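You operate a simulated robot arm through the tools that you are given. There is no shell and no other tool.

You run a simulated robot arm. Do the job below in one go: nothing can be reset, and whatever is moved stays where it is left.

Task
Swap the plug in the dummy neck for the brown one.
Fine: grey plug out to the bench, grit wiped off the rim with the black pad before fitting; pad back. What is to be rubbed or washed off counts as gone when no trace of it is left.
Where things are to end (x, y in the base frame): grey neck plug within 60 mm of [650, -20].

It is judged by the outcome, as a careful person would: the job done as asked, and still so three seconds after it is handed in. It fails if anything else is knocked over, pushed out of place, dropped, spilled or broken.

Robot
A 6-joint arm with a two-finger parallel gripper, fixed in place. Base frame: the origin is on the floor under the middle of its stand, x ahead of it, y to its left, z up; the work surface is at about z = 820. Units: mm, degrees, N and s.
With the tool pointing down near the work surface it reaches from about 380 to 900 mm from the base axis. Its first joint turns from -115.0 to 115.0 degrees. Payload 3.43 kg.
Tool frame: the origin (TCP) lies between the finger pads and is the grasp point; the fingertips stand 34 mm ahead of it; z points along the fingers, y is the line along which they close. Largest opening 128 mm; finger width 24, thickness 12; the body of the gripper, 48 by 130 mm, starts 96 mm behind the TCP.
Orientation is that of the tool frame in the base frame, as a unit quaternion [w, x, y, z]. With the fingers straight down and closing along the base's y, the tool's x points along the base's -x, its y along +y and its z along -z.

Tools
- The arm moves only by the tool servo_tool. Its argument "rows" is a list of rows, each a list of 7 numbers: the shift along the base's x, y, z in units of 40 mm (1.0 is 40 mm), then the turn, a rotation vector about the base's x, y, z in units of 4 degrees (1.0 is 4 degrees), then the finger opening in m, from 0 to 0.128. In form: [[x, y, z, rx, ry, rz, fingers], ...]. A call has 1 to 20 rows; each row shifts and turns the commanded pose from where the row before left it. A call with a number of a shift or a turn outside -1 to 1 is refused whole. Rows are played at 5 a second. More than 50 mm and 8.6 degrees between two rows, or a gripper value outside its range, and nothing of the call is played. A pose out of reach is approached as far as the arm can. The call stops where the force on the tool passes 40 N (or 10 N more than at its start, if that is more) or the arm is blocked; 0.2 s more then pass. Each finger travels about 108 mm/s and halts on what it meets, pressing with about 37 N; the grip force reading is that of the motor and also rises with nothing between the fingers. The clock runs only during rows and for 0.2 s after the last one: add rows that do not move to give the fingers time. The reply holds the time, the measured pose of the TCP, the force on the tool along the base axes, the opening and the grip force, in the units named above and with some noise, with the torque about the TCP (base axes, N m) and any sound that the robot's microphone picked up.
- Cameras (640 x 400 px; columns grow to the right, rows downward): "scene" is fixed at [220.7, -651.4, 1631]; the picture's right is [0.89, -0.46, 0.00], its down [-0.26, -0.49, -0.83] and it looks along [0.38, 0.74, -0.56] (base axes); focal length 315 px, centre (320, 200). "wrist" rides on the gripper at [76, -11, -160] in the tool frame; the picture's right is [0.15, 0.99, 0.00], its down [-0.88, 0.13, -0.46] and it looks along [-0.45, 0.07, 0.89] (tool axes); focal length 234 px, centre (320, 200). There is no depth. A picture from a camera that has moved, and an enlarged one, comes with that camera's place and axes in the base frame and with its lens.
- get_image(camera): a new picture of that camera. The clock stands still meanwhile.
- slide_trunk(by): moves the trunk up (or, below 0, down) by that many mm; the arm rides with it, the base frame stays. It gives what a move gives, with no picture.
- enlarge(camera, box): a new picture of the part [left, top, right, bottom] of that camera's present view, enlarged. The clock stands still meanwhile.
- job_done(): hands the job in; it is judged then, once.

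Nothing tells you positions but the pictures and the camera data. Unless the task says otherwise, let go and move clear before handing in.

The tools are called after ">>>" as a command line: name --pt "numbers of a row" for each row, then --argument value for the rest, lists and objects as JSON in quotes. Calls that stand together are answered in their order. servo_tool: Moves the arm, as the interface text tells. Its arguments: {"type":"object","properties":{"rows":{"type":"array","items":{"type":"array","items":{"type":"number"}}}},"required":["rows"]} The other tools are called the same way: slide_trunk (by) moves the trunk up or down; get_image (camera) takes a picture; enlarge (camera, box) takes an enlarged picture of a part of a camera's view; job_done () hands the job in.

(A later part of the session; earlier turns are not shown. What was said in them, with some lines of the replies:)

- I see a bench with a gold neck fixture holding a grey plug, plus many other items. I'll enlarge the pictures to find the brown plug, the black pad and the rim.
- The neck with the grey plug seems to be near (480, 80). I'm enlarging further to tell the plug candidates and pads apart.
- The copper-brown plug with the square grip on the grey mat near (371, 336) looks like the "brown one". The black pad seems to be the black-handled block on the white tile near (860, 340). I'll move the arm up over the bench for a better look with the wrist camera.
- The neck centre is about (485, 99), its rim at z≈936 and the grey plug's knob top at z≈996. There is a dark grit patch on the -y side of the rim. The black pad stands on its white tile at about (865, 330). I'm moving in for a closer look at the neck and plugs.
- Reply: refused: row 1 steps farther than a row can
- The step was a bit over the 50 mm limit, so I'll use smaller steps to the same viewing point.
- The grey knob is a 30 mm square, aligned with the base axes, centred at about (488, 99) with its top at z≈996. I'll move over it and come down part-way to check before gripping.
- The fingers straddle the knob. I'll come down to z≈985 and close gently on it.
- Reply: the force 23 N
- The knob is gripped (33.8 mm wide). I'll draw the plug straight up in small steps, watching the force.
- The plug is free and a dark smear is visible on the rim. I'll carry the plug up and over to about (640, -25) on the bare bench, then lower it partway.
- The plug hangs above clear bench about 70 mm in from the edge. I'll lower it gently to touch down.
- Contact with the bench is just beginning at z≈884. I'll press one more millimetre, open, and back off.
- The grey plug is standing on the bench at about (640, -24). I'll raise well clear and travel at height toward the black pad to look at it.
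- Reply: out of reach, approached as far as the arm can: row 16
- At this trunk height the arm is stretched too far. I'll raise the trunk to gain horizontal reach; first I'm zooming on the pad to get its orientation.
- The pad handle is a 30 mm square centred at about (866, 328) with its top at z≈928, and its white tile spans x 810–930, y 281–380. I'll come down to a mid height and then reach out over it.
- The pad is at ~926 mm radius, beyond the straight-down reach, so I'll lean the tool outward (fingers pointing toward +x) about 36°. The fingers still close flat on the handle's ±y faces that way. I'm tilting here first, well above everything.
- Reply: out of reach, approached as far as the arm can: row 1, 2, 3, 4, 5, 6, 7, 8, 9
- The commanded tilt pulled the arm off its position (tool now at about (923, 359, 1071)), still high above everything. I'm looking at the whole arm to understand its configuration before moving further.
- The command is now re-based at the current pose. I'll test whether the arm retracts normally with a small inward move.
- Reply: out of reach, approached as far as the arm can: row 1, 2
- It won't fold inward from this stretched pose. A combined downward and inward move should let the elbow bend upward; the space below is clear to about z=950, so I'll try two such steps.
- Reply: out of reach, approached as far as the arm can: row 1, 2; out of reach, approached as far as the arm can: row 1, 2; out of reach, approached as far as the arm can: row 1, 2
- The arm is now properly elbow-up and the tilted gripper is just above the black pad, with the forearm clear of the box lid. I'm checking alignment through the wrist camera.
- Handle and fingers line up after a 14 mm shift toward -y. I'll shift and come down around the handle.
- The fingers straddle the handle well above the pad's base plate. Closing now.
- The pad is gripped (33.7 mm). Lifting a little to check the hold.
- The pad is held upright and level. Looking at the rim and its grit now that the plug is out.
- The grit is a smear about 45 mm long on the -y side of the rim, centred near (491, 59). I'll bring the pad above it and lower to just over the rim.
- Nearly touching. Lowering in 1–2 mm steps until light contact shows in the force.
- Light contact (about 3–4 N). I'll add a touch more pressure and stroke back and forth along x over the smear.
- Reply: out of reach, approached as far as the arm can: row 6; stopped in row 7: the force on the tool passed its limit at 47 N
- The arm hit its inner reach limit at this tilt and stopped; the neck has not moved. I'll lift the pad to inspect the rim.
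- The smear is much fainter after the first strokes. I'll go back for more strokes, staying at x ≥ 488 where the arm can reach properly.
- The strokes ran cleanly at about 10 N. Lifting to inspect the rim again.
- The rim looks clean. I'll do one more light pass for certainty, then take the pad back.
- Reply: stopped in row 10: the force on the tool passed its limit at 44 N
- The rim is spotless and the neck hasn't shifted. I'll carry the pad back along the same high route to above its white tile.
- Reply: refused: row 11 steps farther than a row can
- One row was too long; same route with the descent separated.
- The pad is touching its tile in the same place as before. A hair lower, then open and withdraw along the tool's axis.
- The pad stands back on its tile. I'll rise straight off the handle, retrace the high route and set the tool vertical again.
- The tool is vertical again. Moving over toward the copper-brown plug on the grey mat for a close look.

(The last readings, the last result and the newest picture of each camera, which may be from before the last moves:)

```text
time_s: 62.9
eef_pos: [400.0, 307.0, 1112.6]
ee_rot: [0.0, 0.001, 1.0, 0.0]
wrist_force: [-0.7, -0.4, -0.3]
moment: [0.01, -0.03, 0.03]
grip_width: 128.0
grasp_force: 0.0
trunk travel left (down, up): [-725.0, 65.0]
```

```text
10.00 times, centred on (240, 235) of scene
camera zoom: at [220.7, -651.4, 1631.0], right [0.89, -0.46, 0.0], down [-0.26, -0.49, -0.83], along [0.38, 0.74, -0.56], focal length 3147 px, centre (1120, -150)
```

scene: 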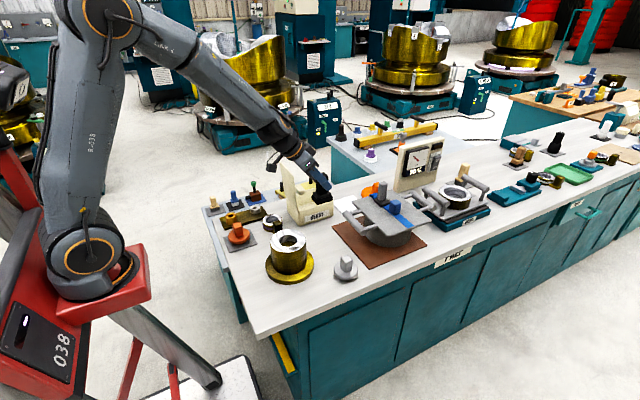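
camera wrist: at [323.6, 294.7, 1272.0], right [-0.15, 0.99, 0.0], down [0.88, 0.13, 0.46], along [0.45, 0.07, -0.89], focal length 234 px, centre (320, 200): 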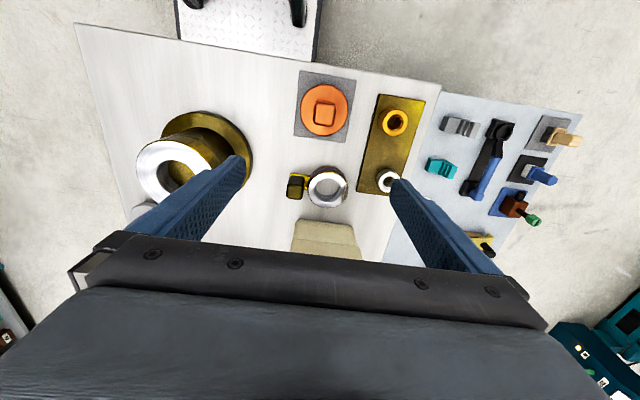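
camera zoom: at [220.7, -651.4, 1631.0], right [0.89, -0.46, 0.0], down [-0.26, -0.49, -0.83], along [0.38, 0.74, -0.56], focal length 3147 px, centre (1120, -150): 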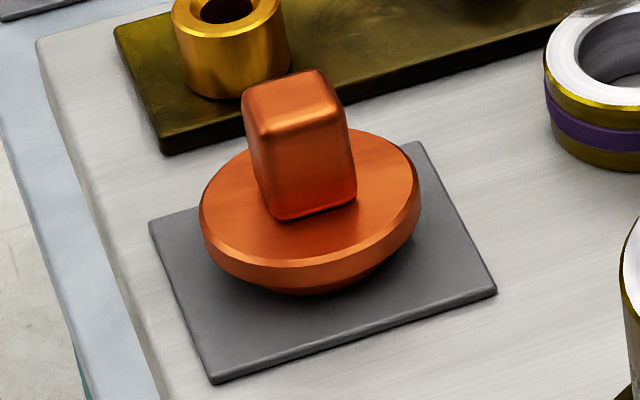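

The brown plug's knob is centred at about (369, 310) with its top at z≈896, square to the axes. I'll move over it and descend partway.

>>> servo_tool --pt "-0.78 0.09 0 0 0 0 0.1" --pt "0 0 -0.9 0 0 0 0.075" --pt "0 0 -1 0 0 0 0.07" --pt "0 0 -1 0 0 0 0.07" --pt "0 0 -1 0 0 0 0.07" --pt "0 0 -0.7 0 0 0 0.07" --pt "0 0 0 0 0 0 0.07"

>>> get_image --camera "wrist"

>>> enlarge --camera "scene" --box '[205, 185, 285, 255]'

```text
time_s: 64.5
eef_pos: [370.7, 312.8, 929.1]
ee_rot: [0.001, 0.0, 1.0, 0.0]
wrist_force: [-0.2, 0.1, 0.2]
moment: [0.04, -0.01, -0.02]
grip_width: 70.1
grasp_force: 0.1
trunk travel left (down, up): [-725.0, 65.0]
```

```text
taken
camera wrist: at [293.8, 298.7, 1088.1], right [-0.15, 0.99, 0.0], down [0.88, 0.13, 0.46], along [0.45, 0.07, -0.89], focal length 234 px, centre (320, 200)
```

wrist: 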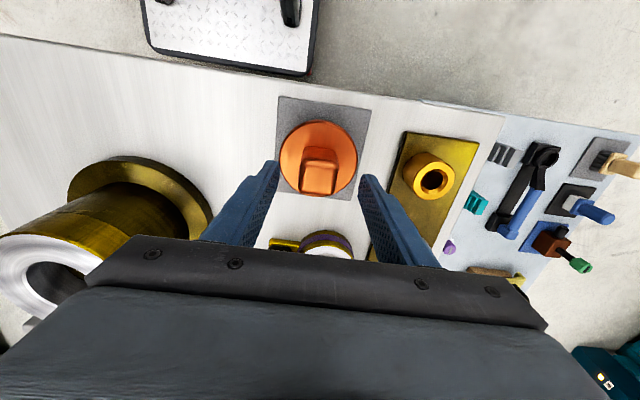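

```text
5.71 times, centred on (245, 220) of scene
camera zoom: at [220.7, -651.4, 1631.0], right [0.89, -0.46, 0.0], down [-0.26, -0.49, -0.83], along [0.38, 0.74, -0.56], focal length 1798 px, centre (749, 86)
```

zoom: 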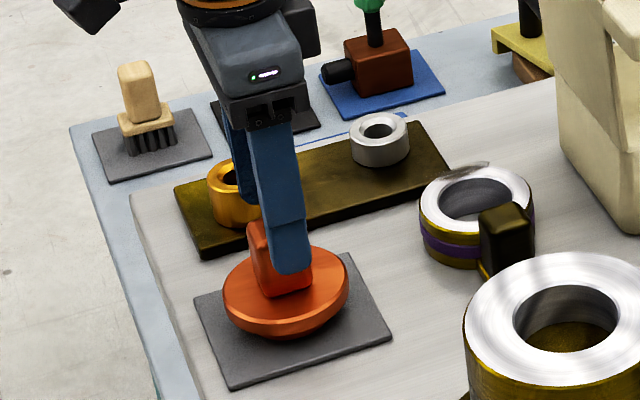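

Centred. Lowering around the knob and closing.

>>> servo_tool --pt "-0.03 -0.03 -0.5 0 0 0 0.07" --pt "0 0 -0.4 0 0 0 0.07" --pt "0 0 0 0 0 0 0.07"

>>> enlarge --camera "scene" --box '[215, 200, 265, 255]'

```text
time_s: 65.3
eef_pos: [369.3, 312.4, 891.7]
ee_rot: [0.001, 0.001, 1.0, 0.0]
wrist_force: [-0.3, -0.8, -0.4]
moment: [0.0, 0.01, -0.02]
grip_width: 70.0
grasp_force: 0.1
trunk travel left (down, up): [-725.0, 65.0]
```

```text
7.27 times, centred on (240, 228) of scene
camera zoom: at [220.7, -651.4, 1631.0], right [0.89, -0.46, 0.0], down [-0.26, -0.49, -0.83], along [0.38, 0.74, -0.56], focal length 2289 px, centre (902, 0)
```

zoom: 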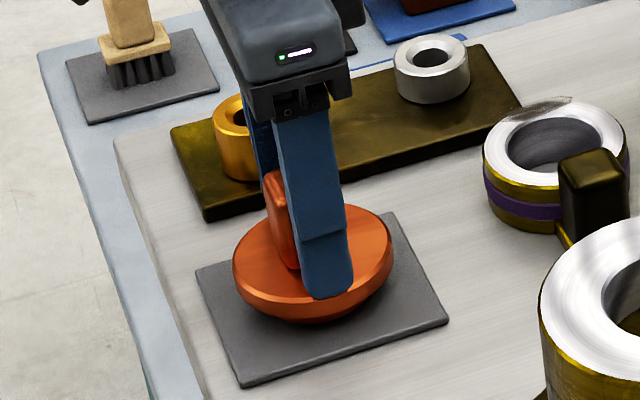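

>>> servo_tool --pt "0 0 0 0 0 0 0.05" --pt "0 0 0 0 0 0 0.035" --pt "0 0 0 0 0 0 0.02" --pt "0 0 0 0 0 0 0.015" --pt "0 0 0 0 0 0 0.015" --pt "0 0 0 0 0 0 0.015"

>>> get_image --camera "wrist"

```text
time_s: 66.7
eef_pos: [369.0, 310.6, 893.1]
ee_rot: [0.001, 0.0, 1.0, 0.0]
wrist_force: [0.5, 0.9, 0.6]
moment: [-0.02, 0.04, -0.02]
grip_width: 33.7
grasp_force: 37.3
trunk travel left (down, up): [-725.0, 65.0]
```

```text
taken
camera wrist: at [292.3, 297.3, 1051.8], right [-0.15, 0.99, 0.0], down [0.88, 0.13, 0.46], along [0.45, 0.07, -0.89], focal length 234 px, centre (320, 200)
```

wrist: 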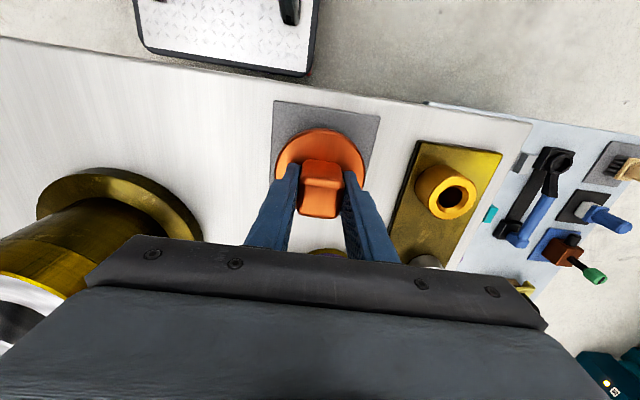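

The brown plug is gripped. Lifting it a little and checking how it sits in the fingers.

>>> servo_tool --pt "0 0 0.2 0 0 0 0.015" --pt "0 0 0.5 0 0 0 0.015" --pt "0 0 1 0 0 0 0.015" --pt "0 0 1 0 0 0 0.015" --pt "0 0 1 0 0 0 0.015" --pt "0 0 0 0 0 0 0.015"

>>> enlarge --camera "wrist" --box '[260, 110, 380, 230]'

>>> enlarge --camera "scene" --box '[205, 150, 285, 260]'

```text
time_s: 68.1
eef_pos: [368.6, 310.6, 1041.9]
ee_rot: [0.001, 0.0, 1.0, -0.001]
wrist_force: [0.3, -0.4, -1.9]
moment: [0.0, 0.02, 0.0]
grip_width: 33.9
grasp_force: 36.7
trunk travel left (down, up): [-725.0, 65.0]
```

```text
3.33 times, centred on (320, 170) of wrist
camera zoom: at [291.9, 297.0, 1201.0], right [-0.15, 0.99, 0.0], down [0.88, 0.13, 0.46], along [0.45, 0.07, -0.89], focal length 781 px, centre (320, 300)
```

zoom: 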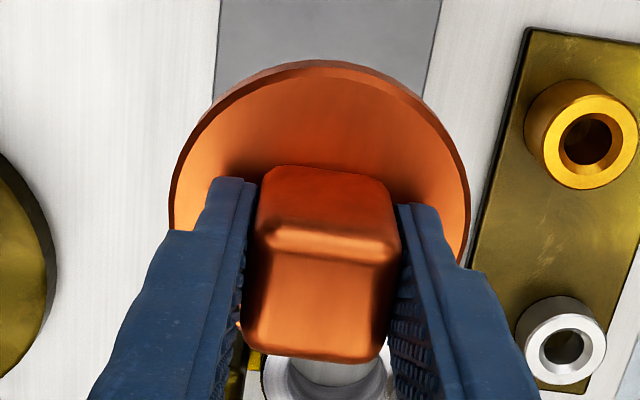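

```text
3.64 times, centred on (245, 205) of scene
camera zoom: at [220.7, -651.4, 1631.0], right [0.89, -0.46, 0.0], down [-0.26, -0.49, -0.83], along [0.38, 0.74, -0.56], focal length 1144 px, centre (593, 182)
```

zoom: 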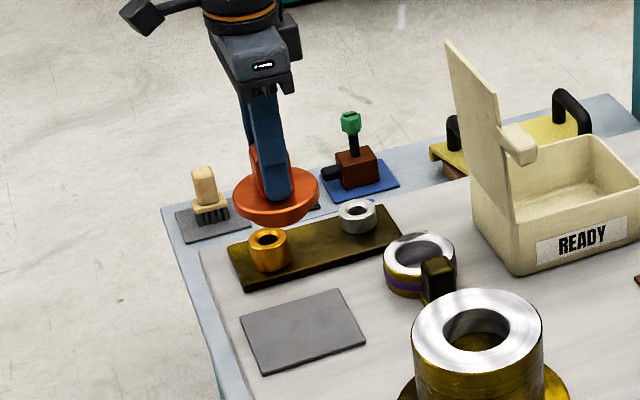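

The plug hangs square in the fingers. I'll carry it over to the neck and stop above it to check alignment.

>>> servo_tool --pt "0 0 0.6 0 0 0 0.015" --pt "0.42 -0.752 0.3 0 0 0 0.015" --pt "0.42 -0.752 0 0 0 0 0.015" --pt "0.42 -0.752 0 0 0 0 0.015" --pt "0.42 -0.752 0 0 0 0 0.015" --pt "0.42 -0.752 0 0 0 0 0.015" --pt "0.42 -0.752 0 0 0 0 0.015" --pt "0.42 -0.752 0 0 0 0 0.015" --pt "0 0 0 0 0 0 0.015"

>>> get_image --camera "wrist"

>>> enlarge --camera "scene" --box '[240, 170, 340, 290]'

```text
time_s: 70.1
eef_pos: [486.2, 98.8, 1076.8]
ee_rot: [0.0, -0.001, 1.0, 0.0]
wrist_force: [0.6, -0.4, -2.4]
moment: [0.0, 0.01, -0.04]
grip_width: 33.8
grasp_force: 37.4
trunk travel left (down, up): [-725.0, 65.0]
```

```text
taken
camera wrist: at [410.4, 85.7, 1235.6], right [-0.15, 0.99, 0.0], down [0.88, 0.13, 0.46], along [0.45, 0.07, -0.89], focal length 234 px, centre (320, 200)
```

wrist: 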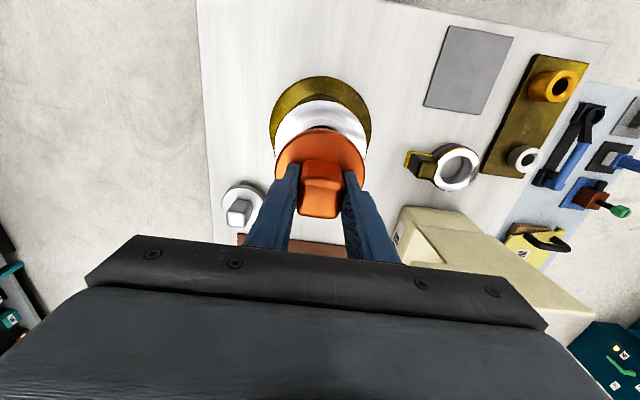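

```text
3.33 times, centred on (290, 230) of scene
camera zoom: at [220.7, -651.4, 1631.0], right [0.89, -0.46, 0.0], down [-0.26, -0.49, -0.83], along [0.38, 0.74, -0.56], focal length 1049 px, centre (420, 100)
```

zoom: 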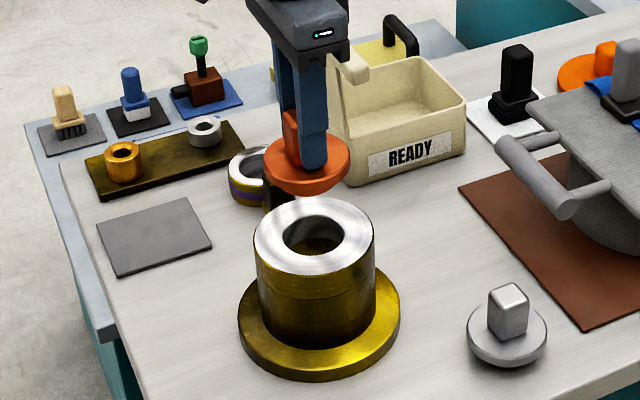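

>>> enlarge --camera "scene" --box '[270, 205, 315, 257]'

>>> enlarge --camera "wrist" --box '[260, 70, 380, 190]'

```text
7.69 times, centred on (292, 231) of scene
camera zoom: at [220.7, -651.4, 1631.0], right [0.89, -0.46, 0.0], down [-0.26, -0.49, -0.83], along [0.38, 0.74, -0.56], focal length 2421 px, centre (532, -38)
```

zoom: 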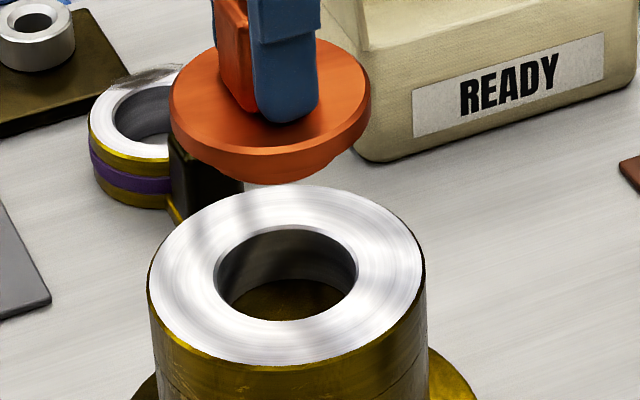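

```text
3.33 times, centred on (320, 130) of wrist
camera zoom: at [410.4, 85.7, 1235.6], right [-0.15, 0.99, 0.0], down [0.88, 0.13, 0.46], along [0.45, 0.07, -0.89], focal length 781 px, centre (320, 433)
```

zoom: 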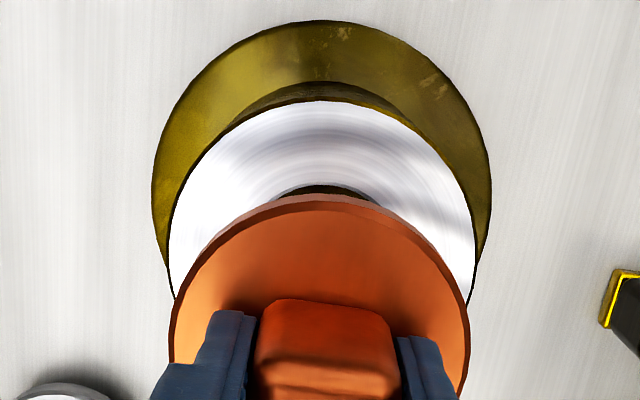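

Disc and neck axes agree to about 1 mm; I'll nudge +1.2 mm in x and y and lower to just above the rim.

>>> servo_tool --pt "0.03 0.03 -0.6 0 0 0 0.015" --pt "0 0 -0.6 0 0 0 0.015" --pt "0 0 -0.3 0 0 0 0.015" --pt "0 0 0 0 0 0 0.015"

>>> enlarge --camera "scene" --box '[265, 205, 315, 265]'

>>> enlarge --camera "wrist" --box '[260, 80, 380, 190]'

```text
time_s: 71.1
eef_pos: [487.3, 99.9, 1016.3]
ee_rot: [0.001, 0.001, 1.0, 0.0]
wrist_force: [-0.1, 0.2, -2.1]
moment: [0.02, -0.03, -0.01]
grip_width: 33.7
grasp_force: 36.9
trunk travel left (down, up): [-725.0, 65.0]
```

```text
6.67 times, centred on (290, 235) of scene
camera zoom: at [220.7, -651.4, 1631.0], right [0.89, -0.46, 0.0], down [-0.26, -0.49, -0.83], along [0.38, 0.74, -0.56], focal length 2098 px, centre (520, -33)
```

zoom: 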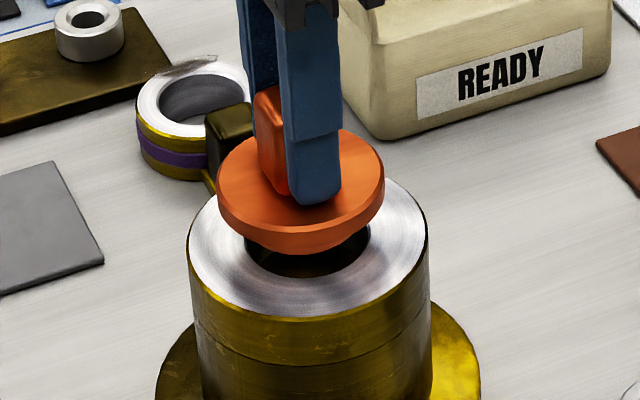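

```text
3.64 times, centred on (320, 135) of wrist
camera zoom: at [410.8, 87.2, 1175.6], right [-0.15, 0.99, 0.0], down [0.88, 0.13, 0.46], along [0.45, 0.07, -0.89], focal length 852 px, centre (320, 436)
```

zoom: 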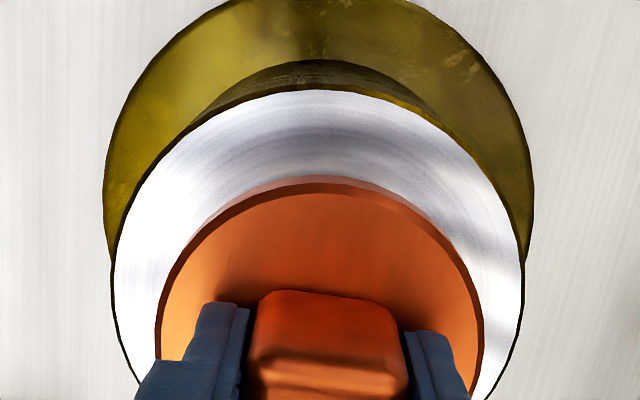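

>>> servo_tool --pt "0.025 0 -0.1 0 0 0 0.015" --pt "0 0 -0.1 0 0 0 0.015" --pt "0 0 -0.1 0 0 0 0.015" --pt "0 0 -0.08 0 0 0 0.015" --pt "0 0 0 0 0 0 0.015"

>>> enlarge --camera "scene" --box '[265, 205, 315, 265]'

```text
time_s: 72.3
eef_pos: [489.7, 101.4, 1001.4]
ee_rot: [0.001, 0.0, 1.0, 0.0]
wrist_force: [0.3, -0.1, -2.3]
moment: [0.02, 0.05, 0.0]
grip_width: 33.6
grasp_force: 37.2
trunk travel left (down, up): [-725.0, 65.0]
```

```text
6.67 times, centred on (290, 235) of scene
camera zoom: at [220.7, -651.4, 1631.0], right [0.89, -0.46, 0.0], down [-0.26, -0.49, -0.83], along [0.38, 0.74, -0.56], focal length 2098 px, centre (520, -33)
```

zoom: 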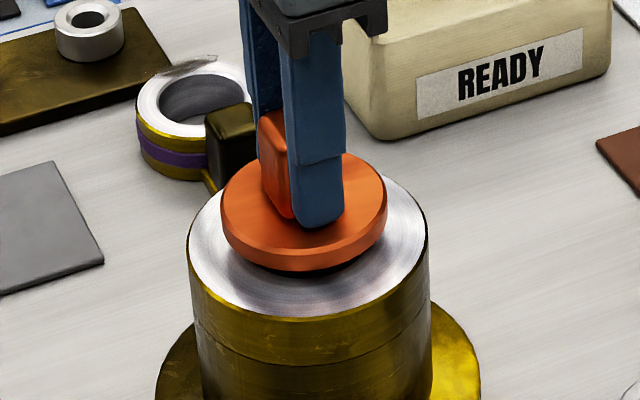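

Alignment is right and the spigot is entering without force. Continuing down in small steps.

>>> servo_tool --pt "0 0 -0.06 0 0 0 0.015" --pt "0 0 -0.06 0 0 0 0.015" --pt "0 0 -0.05 0 0 0 0.015" --pt "0 0 0 0 0 0 0.015"

>>> enlarge --camera "scene" --box '[265, 205, 315, 265]'

```text
time_s: 73.3
eef_pos: [489.2, 100.7, 994.8]
ee_rot: [0.001, 0.0, 1.0, 0.0]
wrist_force: [0.4, -0.2, -2.3]
moment: [0.0, 0.0, 0.0]
grip_width: 33.8
grasp_force: 37.1
trunk travel left (down, up): [-725.0, 65.0]
```

```text
6.67 times, centred on (290, 235) of scene
camera zoom: at [220.7, -651.4, 1631.0], right [0.89, -0.46, 0.0], down [-0.26, -0.49, -0.83], along [0.38, 0.74, -0.56], focal length 2098 px, centre (520, -33)
```

zoom: 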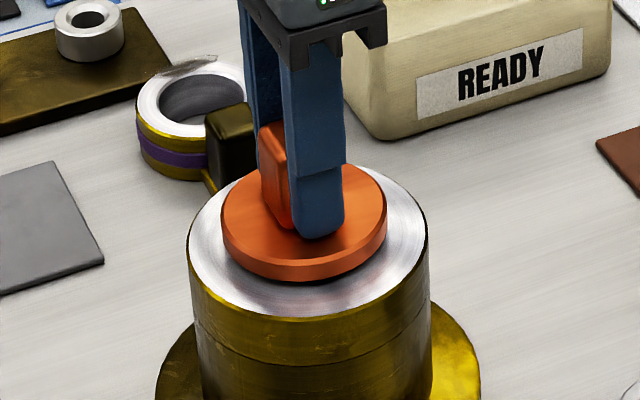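

>>> servo_tool --pt "0 0 -0.05 0 0 0 0.015" --pt "0 0 -0.04 0 0 0 0.015" --pt "0 0 0 0 0 0 0.015"

>>> enlarge --camera "scene" --box '[265, 205, 315, 265]'

```text
time_s: 74.1
eef_pos: [488.3, 100.5, 991.2]
ee_rot: [0.001, 0.0, 1.0, 0.0]
wrist_force: [-0.7, 0.3, -1.8]
moment: [-0.02, 0.03, 0.02]
grip_width: 33.7
grasp_force: 36.9
trunk travel left (down, up): [-725.0, 65.0]
```

```text
6.67 times, centred on (290, 235) of scene
camera zoom: at [220.7, -651.4, 1631.0], right [0.89, -0.46, 0.0], down [-0.26, -0.49, -0.83], along [0.38, 0.74, -0.56], focal length 2098 px, centre (520, -33)
```

zoom: 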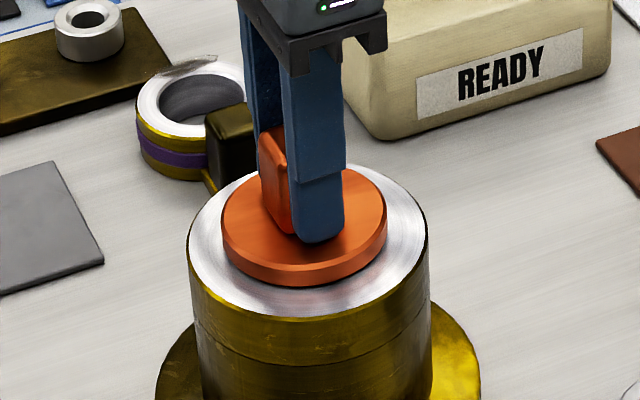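

>>> servo_tool --pt "0 0 -0.03 0 0 0 0.015" --pt "0 0 -0.03 0 0 0 0.015" --pt "0 0 0 0 0 0 0.015"

>>> enlarge --camera "scene" --box '[265, 205, 315, 265]'

```text
time_s: 74.9
eef_pos: [489.6, 100.9, 990.6]
ee_rot: [0.002, 0.0, 1.0, 0.0]
wrist_force: [-4.9, -0.2, 26.3]
moment: [-0.08, 0.16, -0.02]
grip_width: 33.5
grasp_force: 36.9
trunk travel left (down, up): [-725.0, 65.0]
```

```text
6.67 times, centred on (290, 235) of scene
camera zoom: at [220.7, -651.4, 1631.0], right [0.89, -0.46, 0.0], down [-0.26, -0.49, -0.83], along [0.38, 0.74, -0.56], focal length 2098 px, centre (520, -33)
```

zoom: 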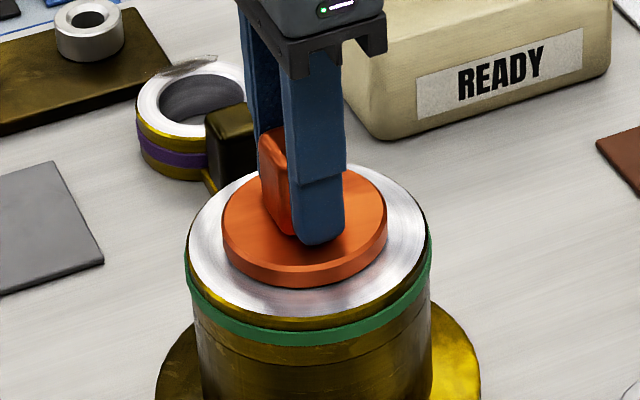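

The plug has seated and the green band on the neck has reappeared. I'll ease off the pressure, open the fingers and rise clear.

>>> servo_tool --pt "0 0 0.02 0 0 0 0.015" --pt "0 0 0 0 0 0 0.04" --pt "0 0 0 0 0 0 0.06" --pt "0 0 0 0 0 0 0.07" --pt "0 0 0 0 0 0 0.07" --pt "0 0 0.3 0 0 0 0.07" --pt "0 0 0.8 0 0 0 0.07" --pt "0 0 1 0 0 0 0.07" --pt "0 0 1 0 0 0 0.07" --pt "0 0 0 0 0 0 0.07"

>>> enlarge --camera "scene" --box '[255, 205, 325, 285]'

>>> get_image --camera "wrist"

>>> get_image --camera "scene"

```text
time_s: 77.1
eef_pos: [488.6, 100.5, 1114.0]
ee_rot: [0.001, 0.0, 1.0, 0.0]
wrist_force: [0.1, 0.2, -0.6]
moment: [0.0, -0.01, -0.02]
grip_width: 70.2
grasp_force: 0.0
trunk travel left (down, up): [-725.0, 65.0]
```

```text
5.00 times, centred on (290, 245) of scene
camera zoom: at [220.7, -651.4, 1631.0], right [0.89, -0.46, 0.0], down [-0.26, -0.49, -0.83], along [0.38, 0.74, -0.56], focal length 1574 px, centre (470, -25)
```

zoom: 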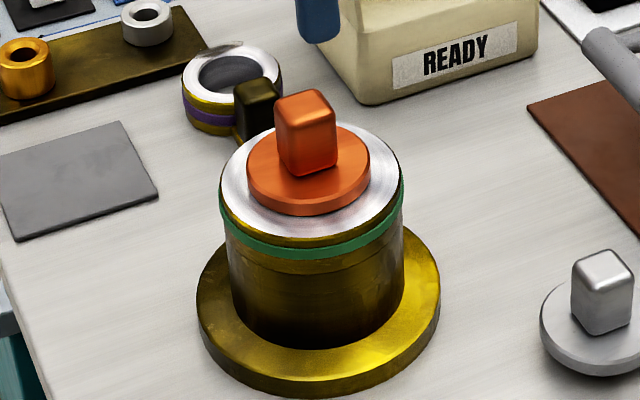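

```text
taken
camera wrist: at [410.8, 87.2, 1273.5], right [-0.15, 0.99, 0.0], down [0.88, 0.13, 0.46], along [0.45, 0.07, -0.89], focal length 234 px, centre (320, 200)
```

wrist: 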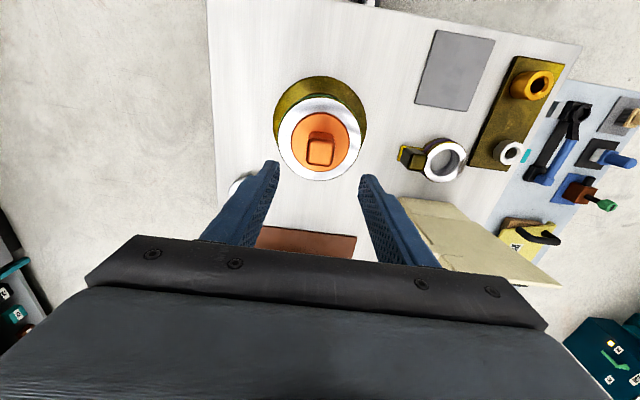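

```text
taken
```

scene: 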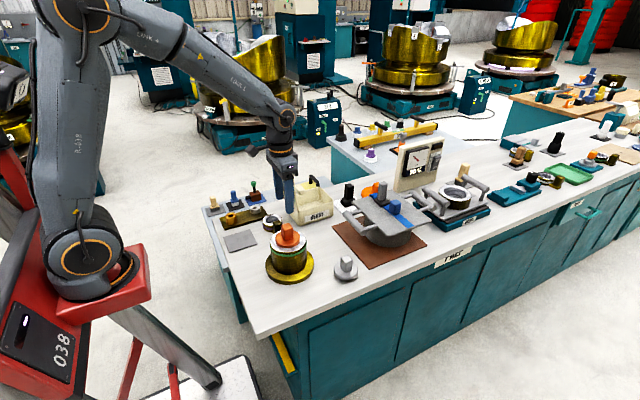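

The brown plug is fitted, with the green band showing. A final check of the rim, the pad on its tile and the grey plug on the bench.

>>> enlarge --camera "wrist" --box '[265, 70, 375, 190]'

>>> enlarge --camera "scene" --box '[330, 165, 400, 285]'

>>> enlarge --camera "scene" --box '[268, 218, 312, 258]'

```text
3.33 times, centred on (320, 130) of wrist
camera zoom: at [410.8, 87.2, 1273.5], right [-0.15, 0.99, 0.0], down [0.88, 0.13, 0.46], along [0.45, 0.07, -0.89], focal length 781 px, centre (320, 433)
```

zoom: 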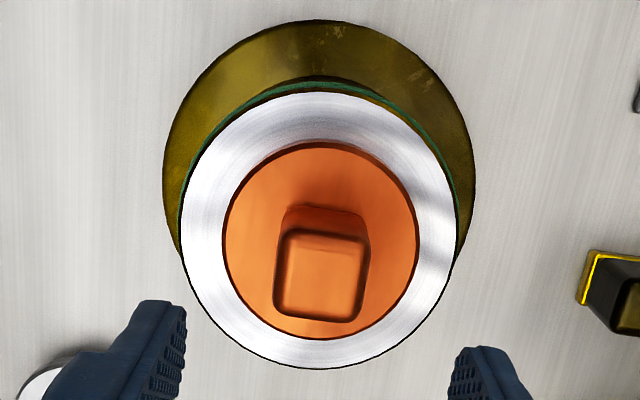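

```text
3.33 times, centred on (365, 225) of scene
camera zoom: at [220.7, -651.4, 1631.0], right [0.89, -0.46, 0.0], down [-0.26, -0.49, -0.83], along [0.38, 0.74, -0.56], focal length 1049 px, centre (170, 117)
```

zoom: 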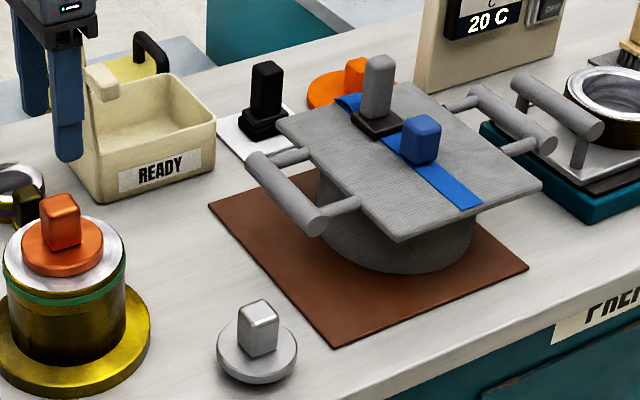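

```text
10.00 times, centred on (290, 238) of scene
camera zoom: at [220.7, -651.4, 1631.0], right [0.89, -0.46, 0.0], down [-0.26, -0.49, -0.83], along [0.38, 0.74, -0.56], focal length 3147 px, centre (620, -180)
```

zoom: 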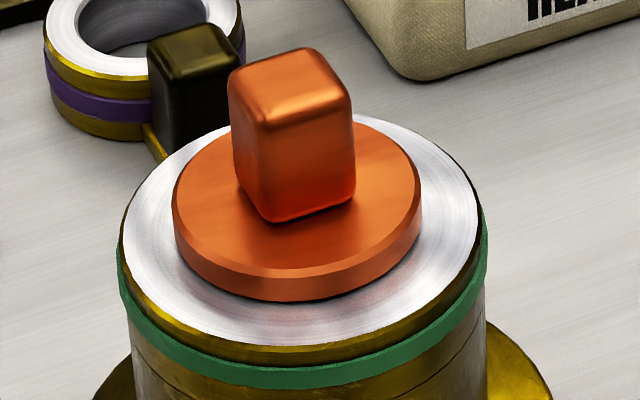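

Everything is in place: clean rim, brown plug seated, grey plug at about (640, -24), pad on its tile. I'll back the arm well clear before handing in.

>>> servo_tool --pt "0 0 1 0 0 0 0.07" --pt "0 0 1 0 0 0 0.07" --pt "-0.5 0.5 0.5 0 0 0 0.07" --pt "0 0 0 0 0 0 0.07" --pt "0 0 0 0 0 0 0.07"

>>> enlarge --camera "scene" --box '[200, 150, 440, 300]'

```text
time_s: 78.3
eef_pos: [467.5, 121.0, 1213.5]
ee_rot: [0.001, 0.0, 1.0, 0.001]
wrist_force: [0.5, -0.2, 0.1]
moment: [-0.03, -0.01, 0.0]
grip_width: 70.1
grasp_force: 0.1
trunk travel left (down, up): [-725.0, 65.0]
```

```text
2.67 times, centred on (320, 225) of scene
camera zoom: at [220.7, -651.4, 1631.0], right [0.89, -0.46, 0.0], down [-0.26, -0.49, -0.83], along [0.38, 0.74, -0.56], focal length 839 px, centre (320, 133)
```

zoom: 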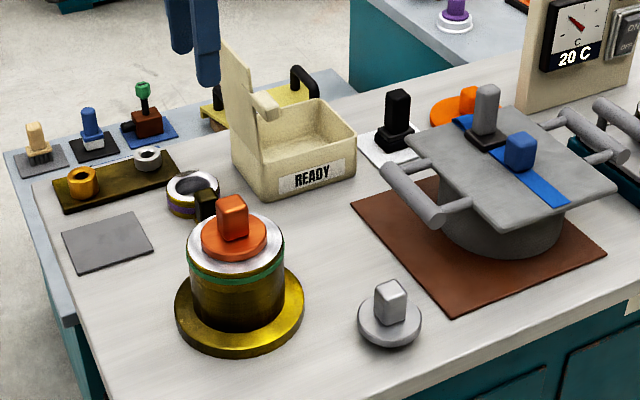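

The arm is clear, the brown plug sits in the neck with the green band showing, the pad is back on its tile, and the grey plug stands on the bench. Handing in.

>>> job_done

```text
The job is handed in.
```

The brown plug is now fitted in the dummy neck, and the job is handed in; I haven't seen the judge's result.

- **Brown plug:** the only loose plug near brown was the copper one on the grey mat, so I took that as the brown one. The neck's green band, which vanished when the grey plug came out, came back once this one was pressed home.
- **Grey plug:** it stands upright on the bare bench at about (640, -24), roughly 11 mm from the target point.
- **Rim:** I wiped the grit off with the black pad before fitting. Close-up pictures from both cameras showed no trace left.
- **Pad:** it is back on its white tile, within a millimetre or two of where it started.

Twice during wiping the arm stopped itself when the force briefly passed its 40 N limit. The pictures afterwards showed the neck had not moved. Nothing else was knocked or shifted that I could see. The trunk was left 150 mm higher than at the start.
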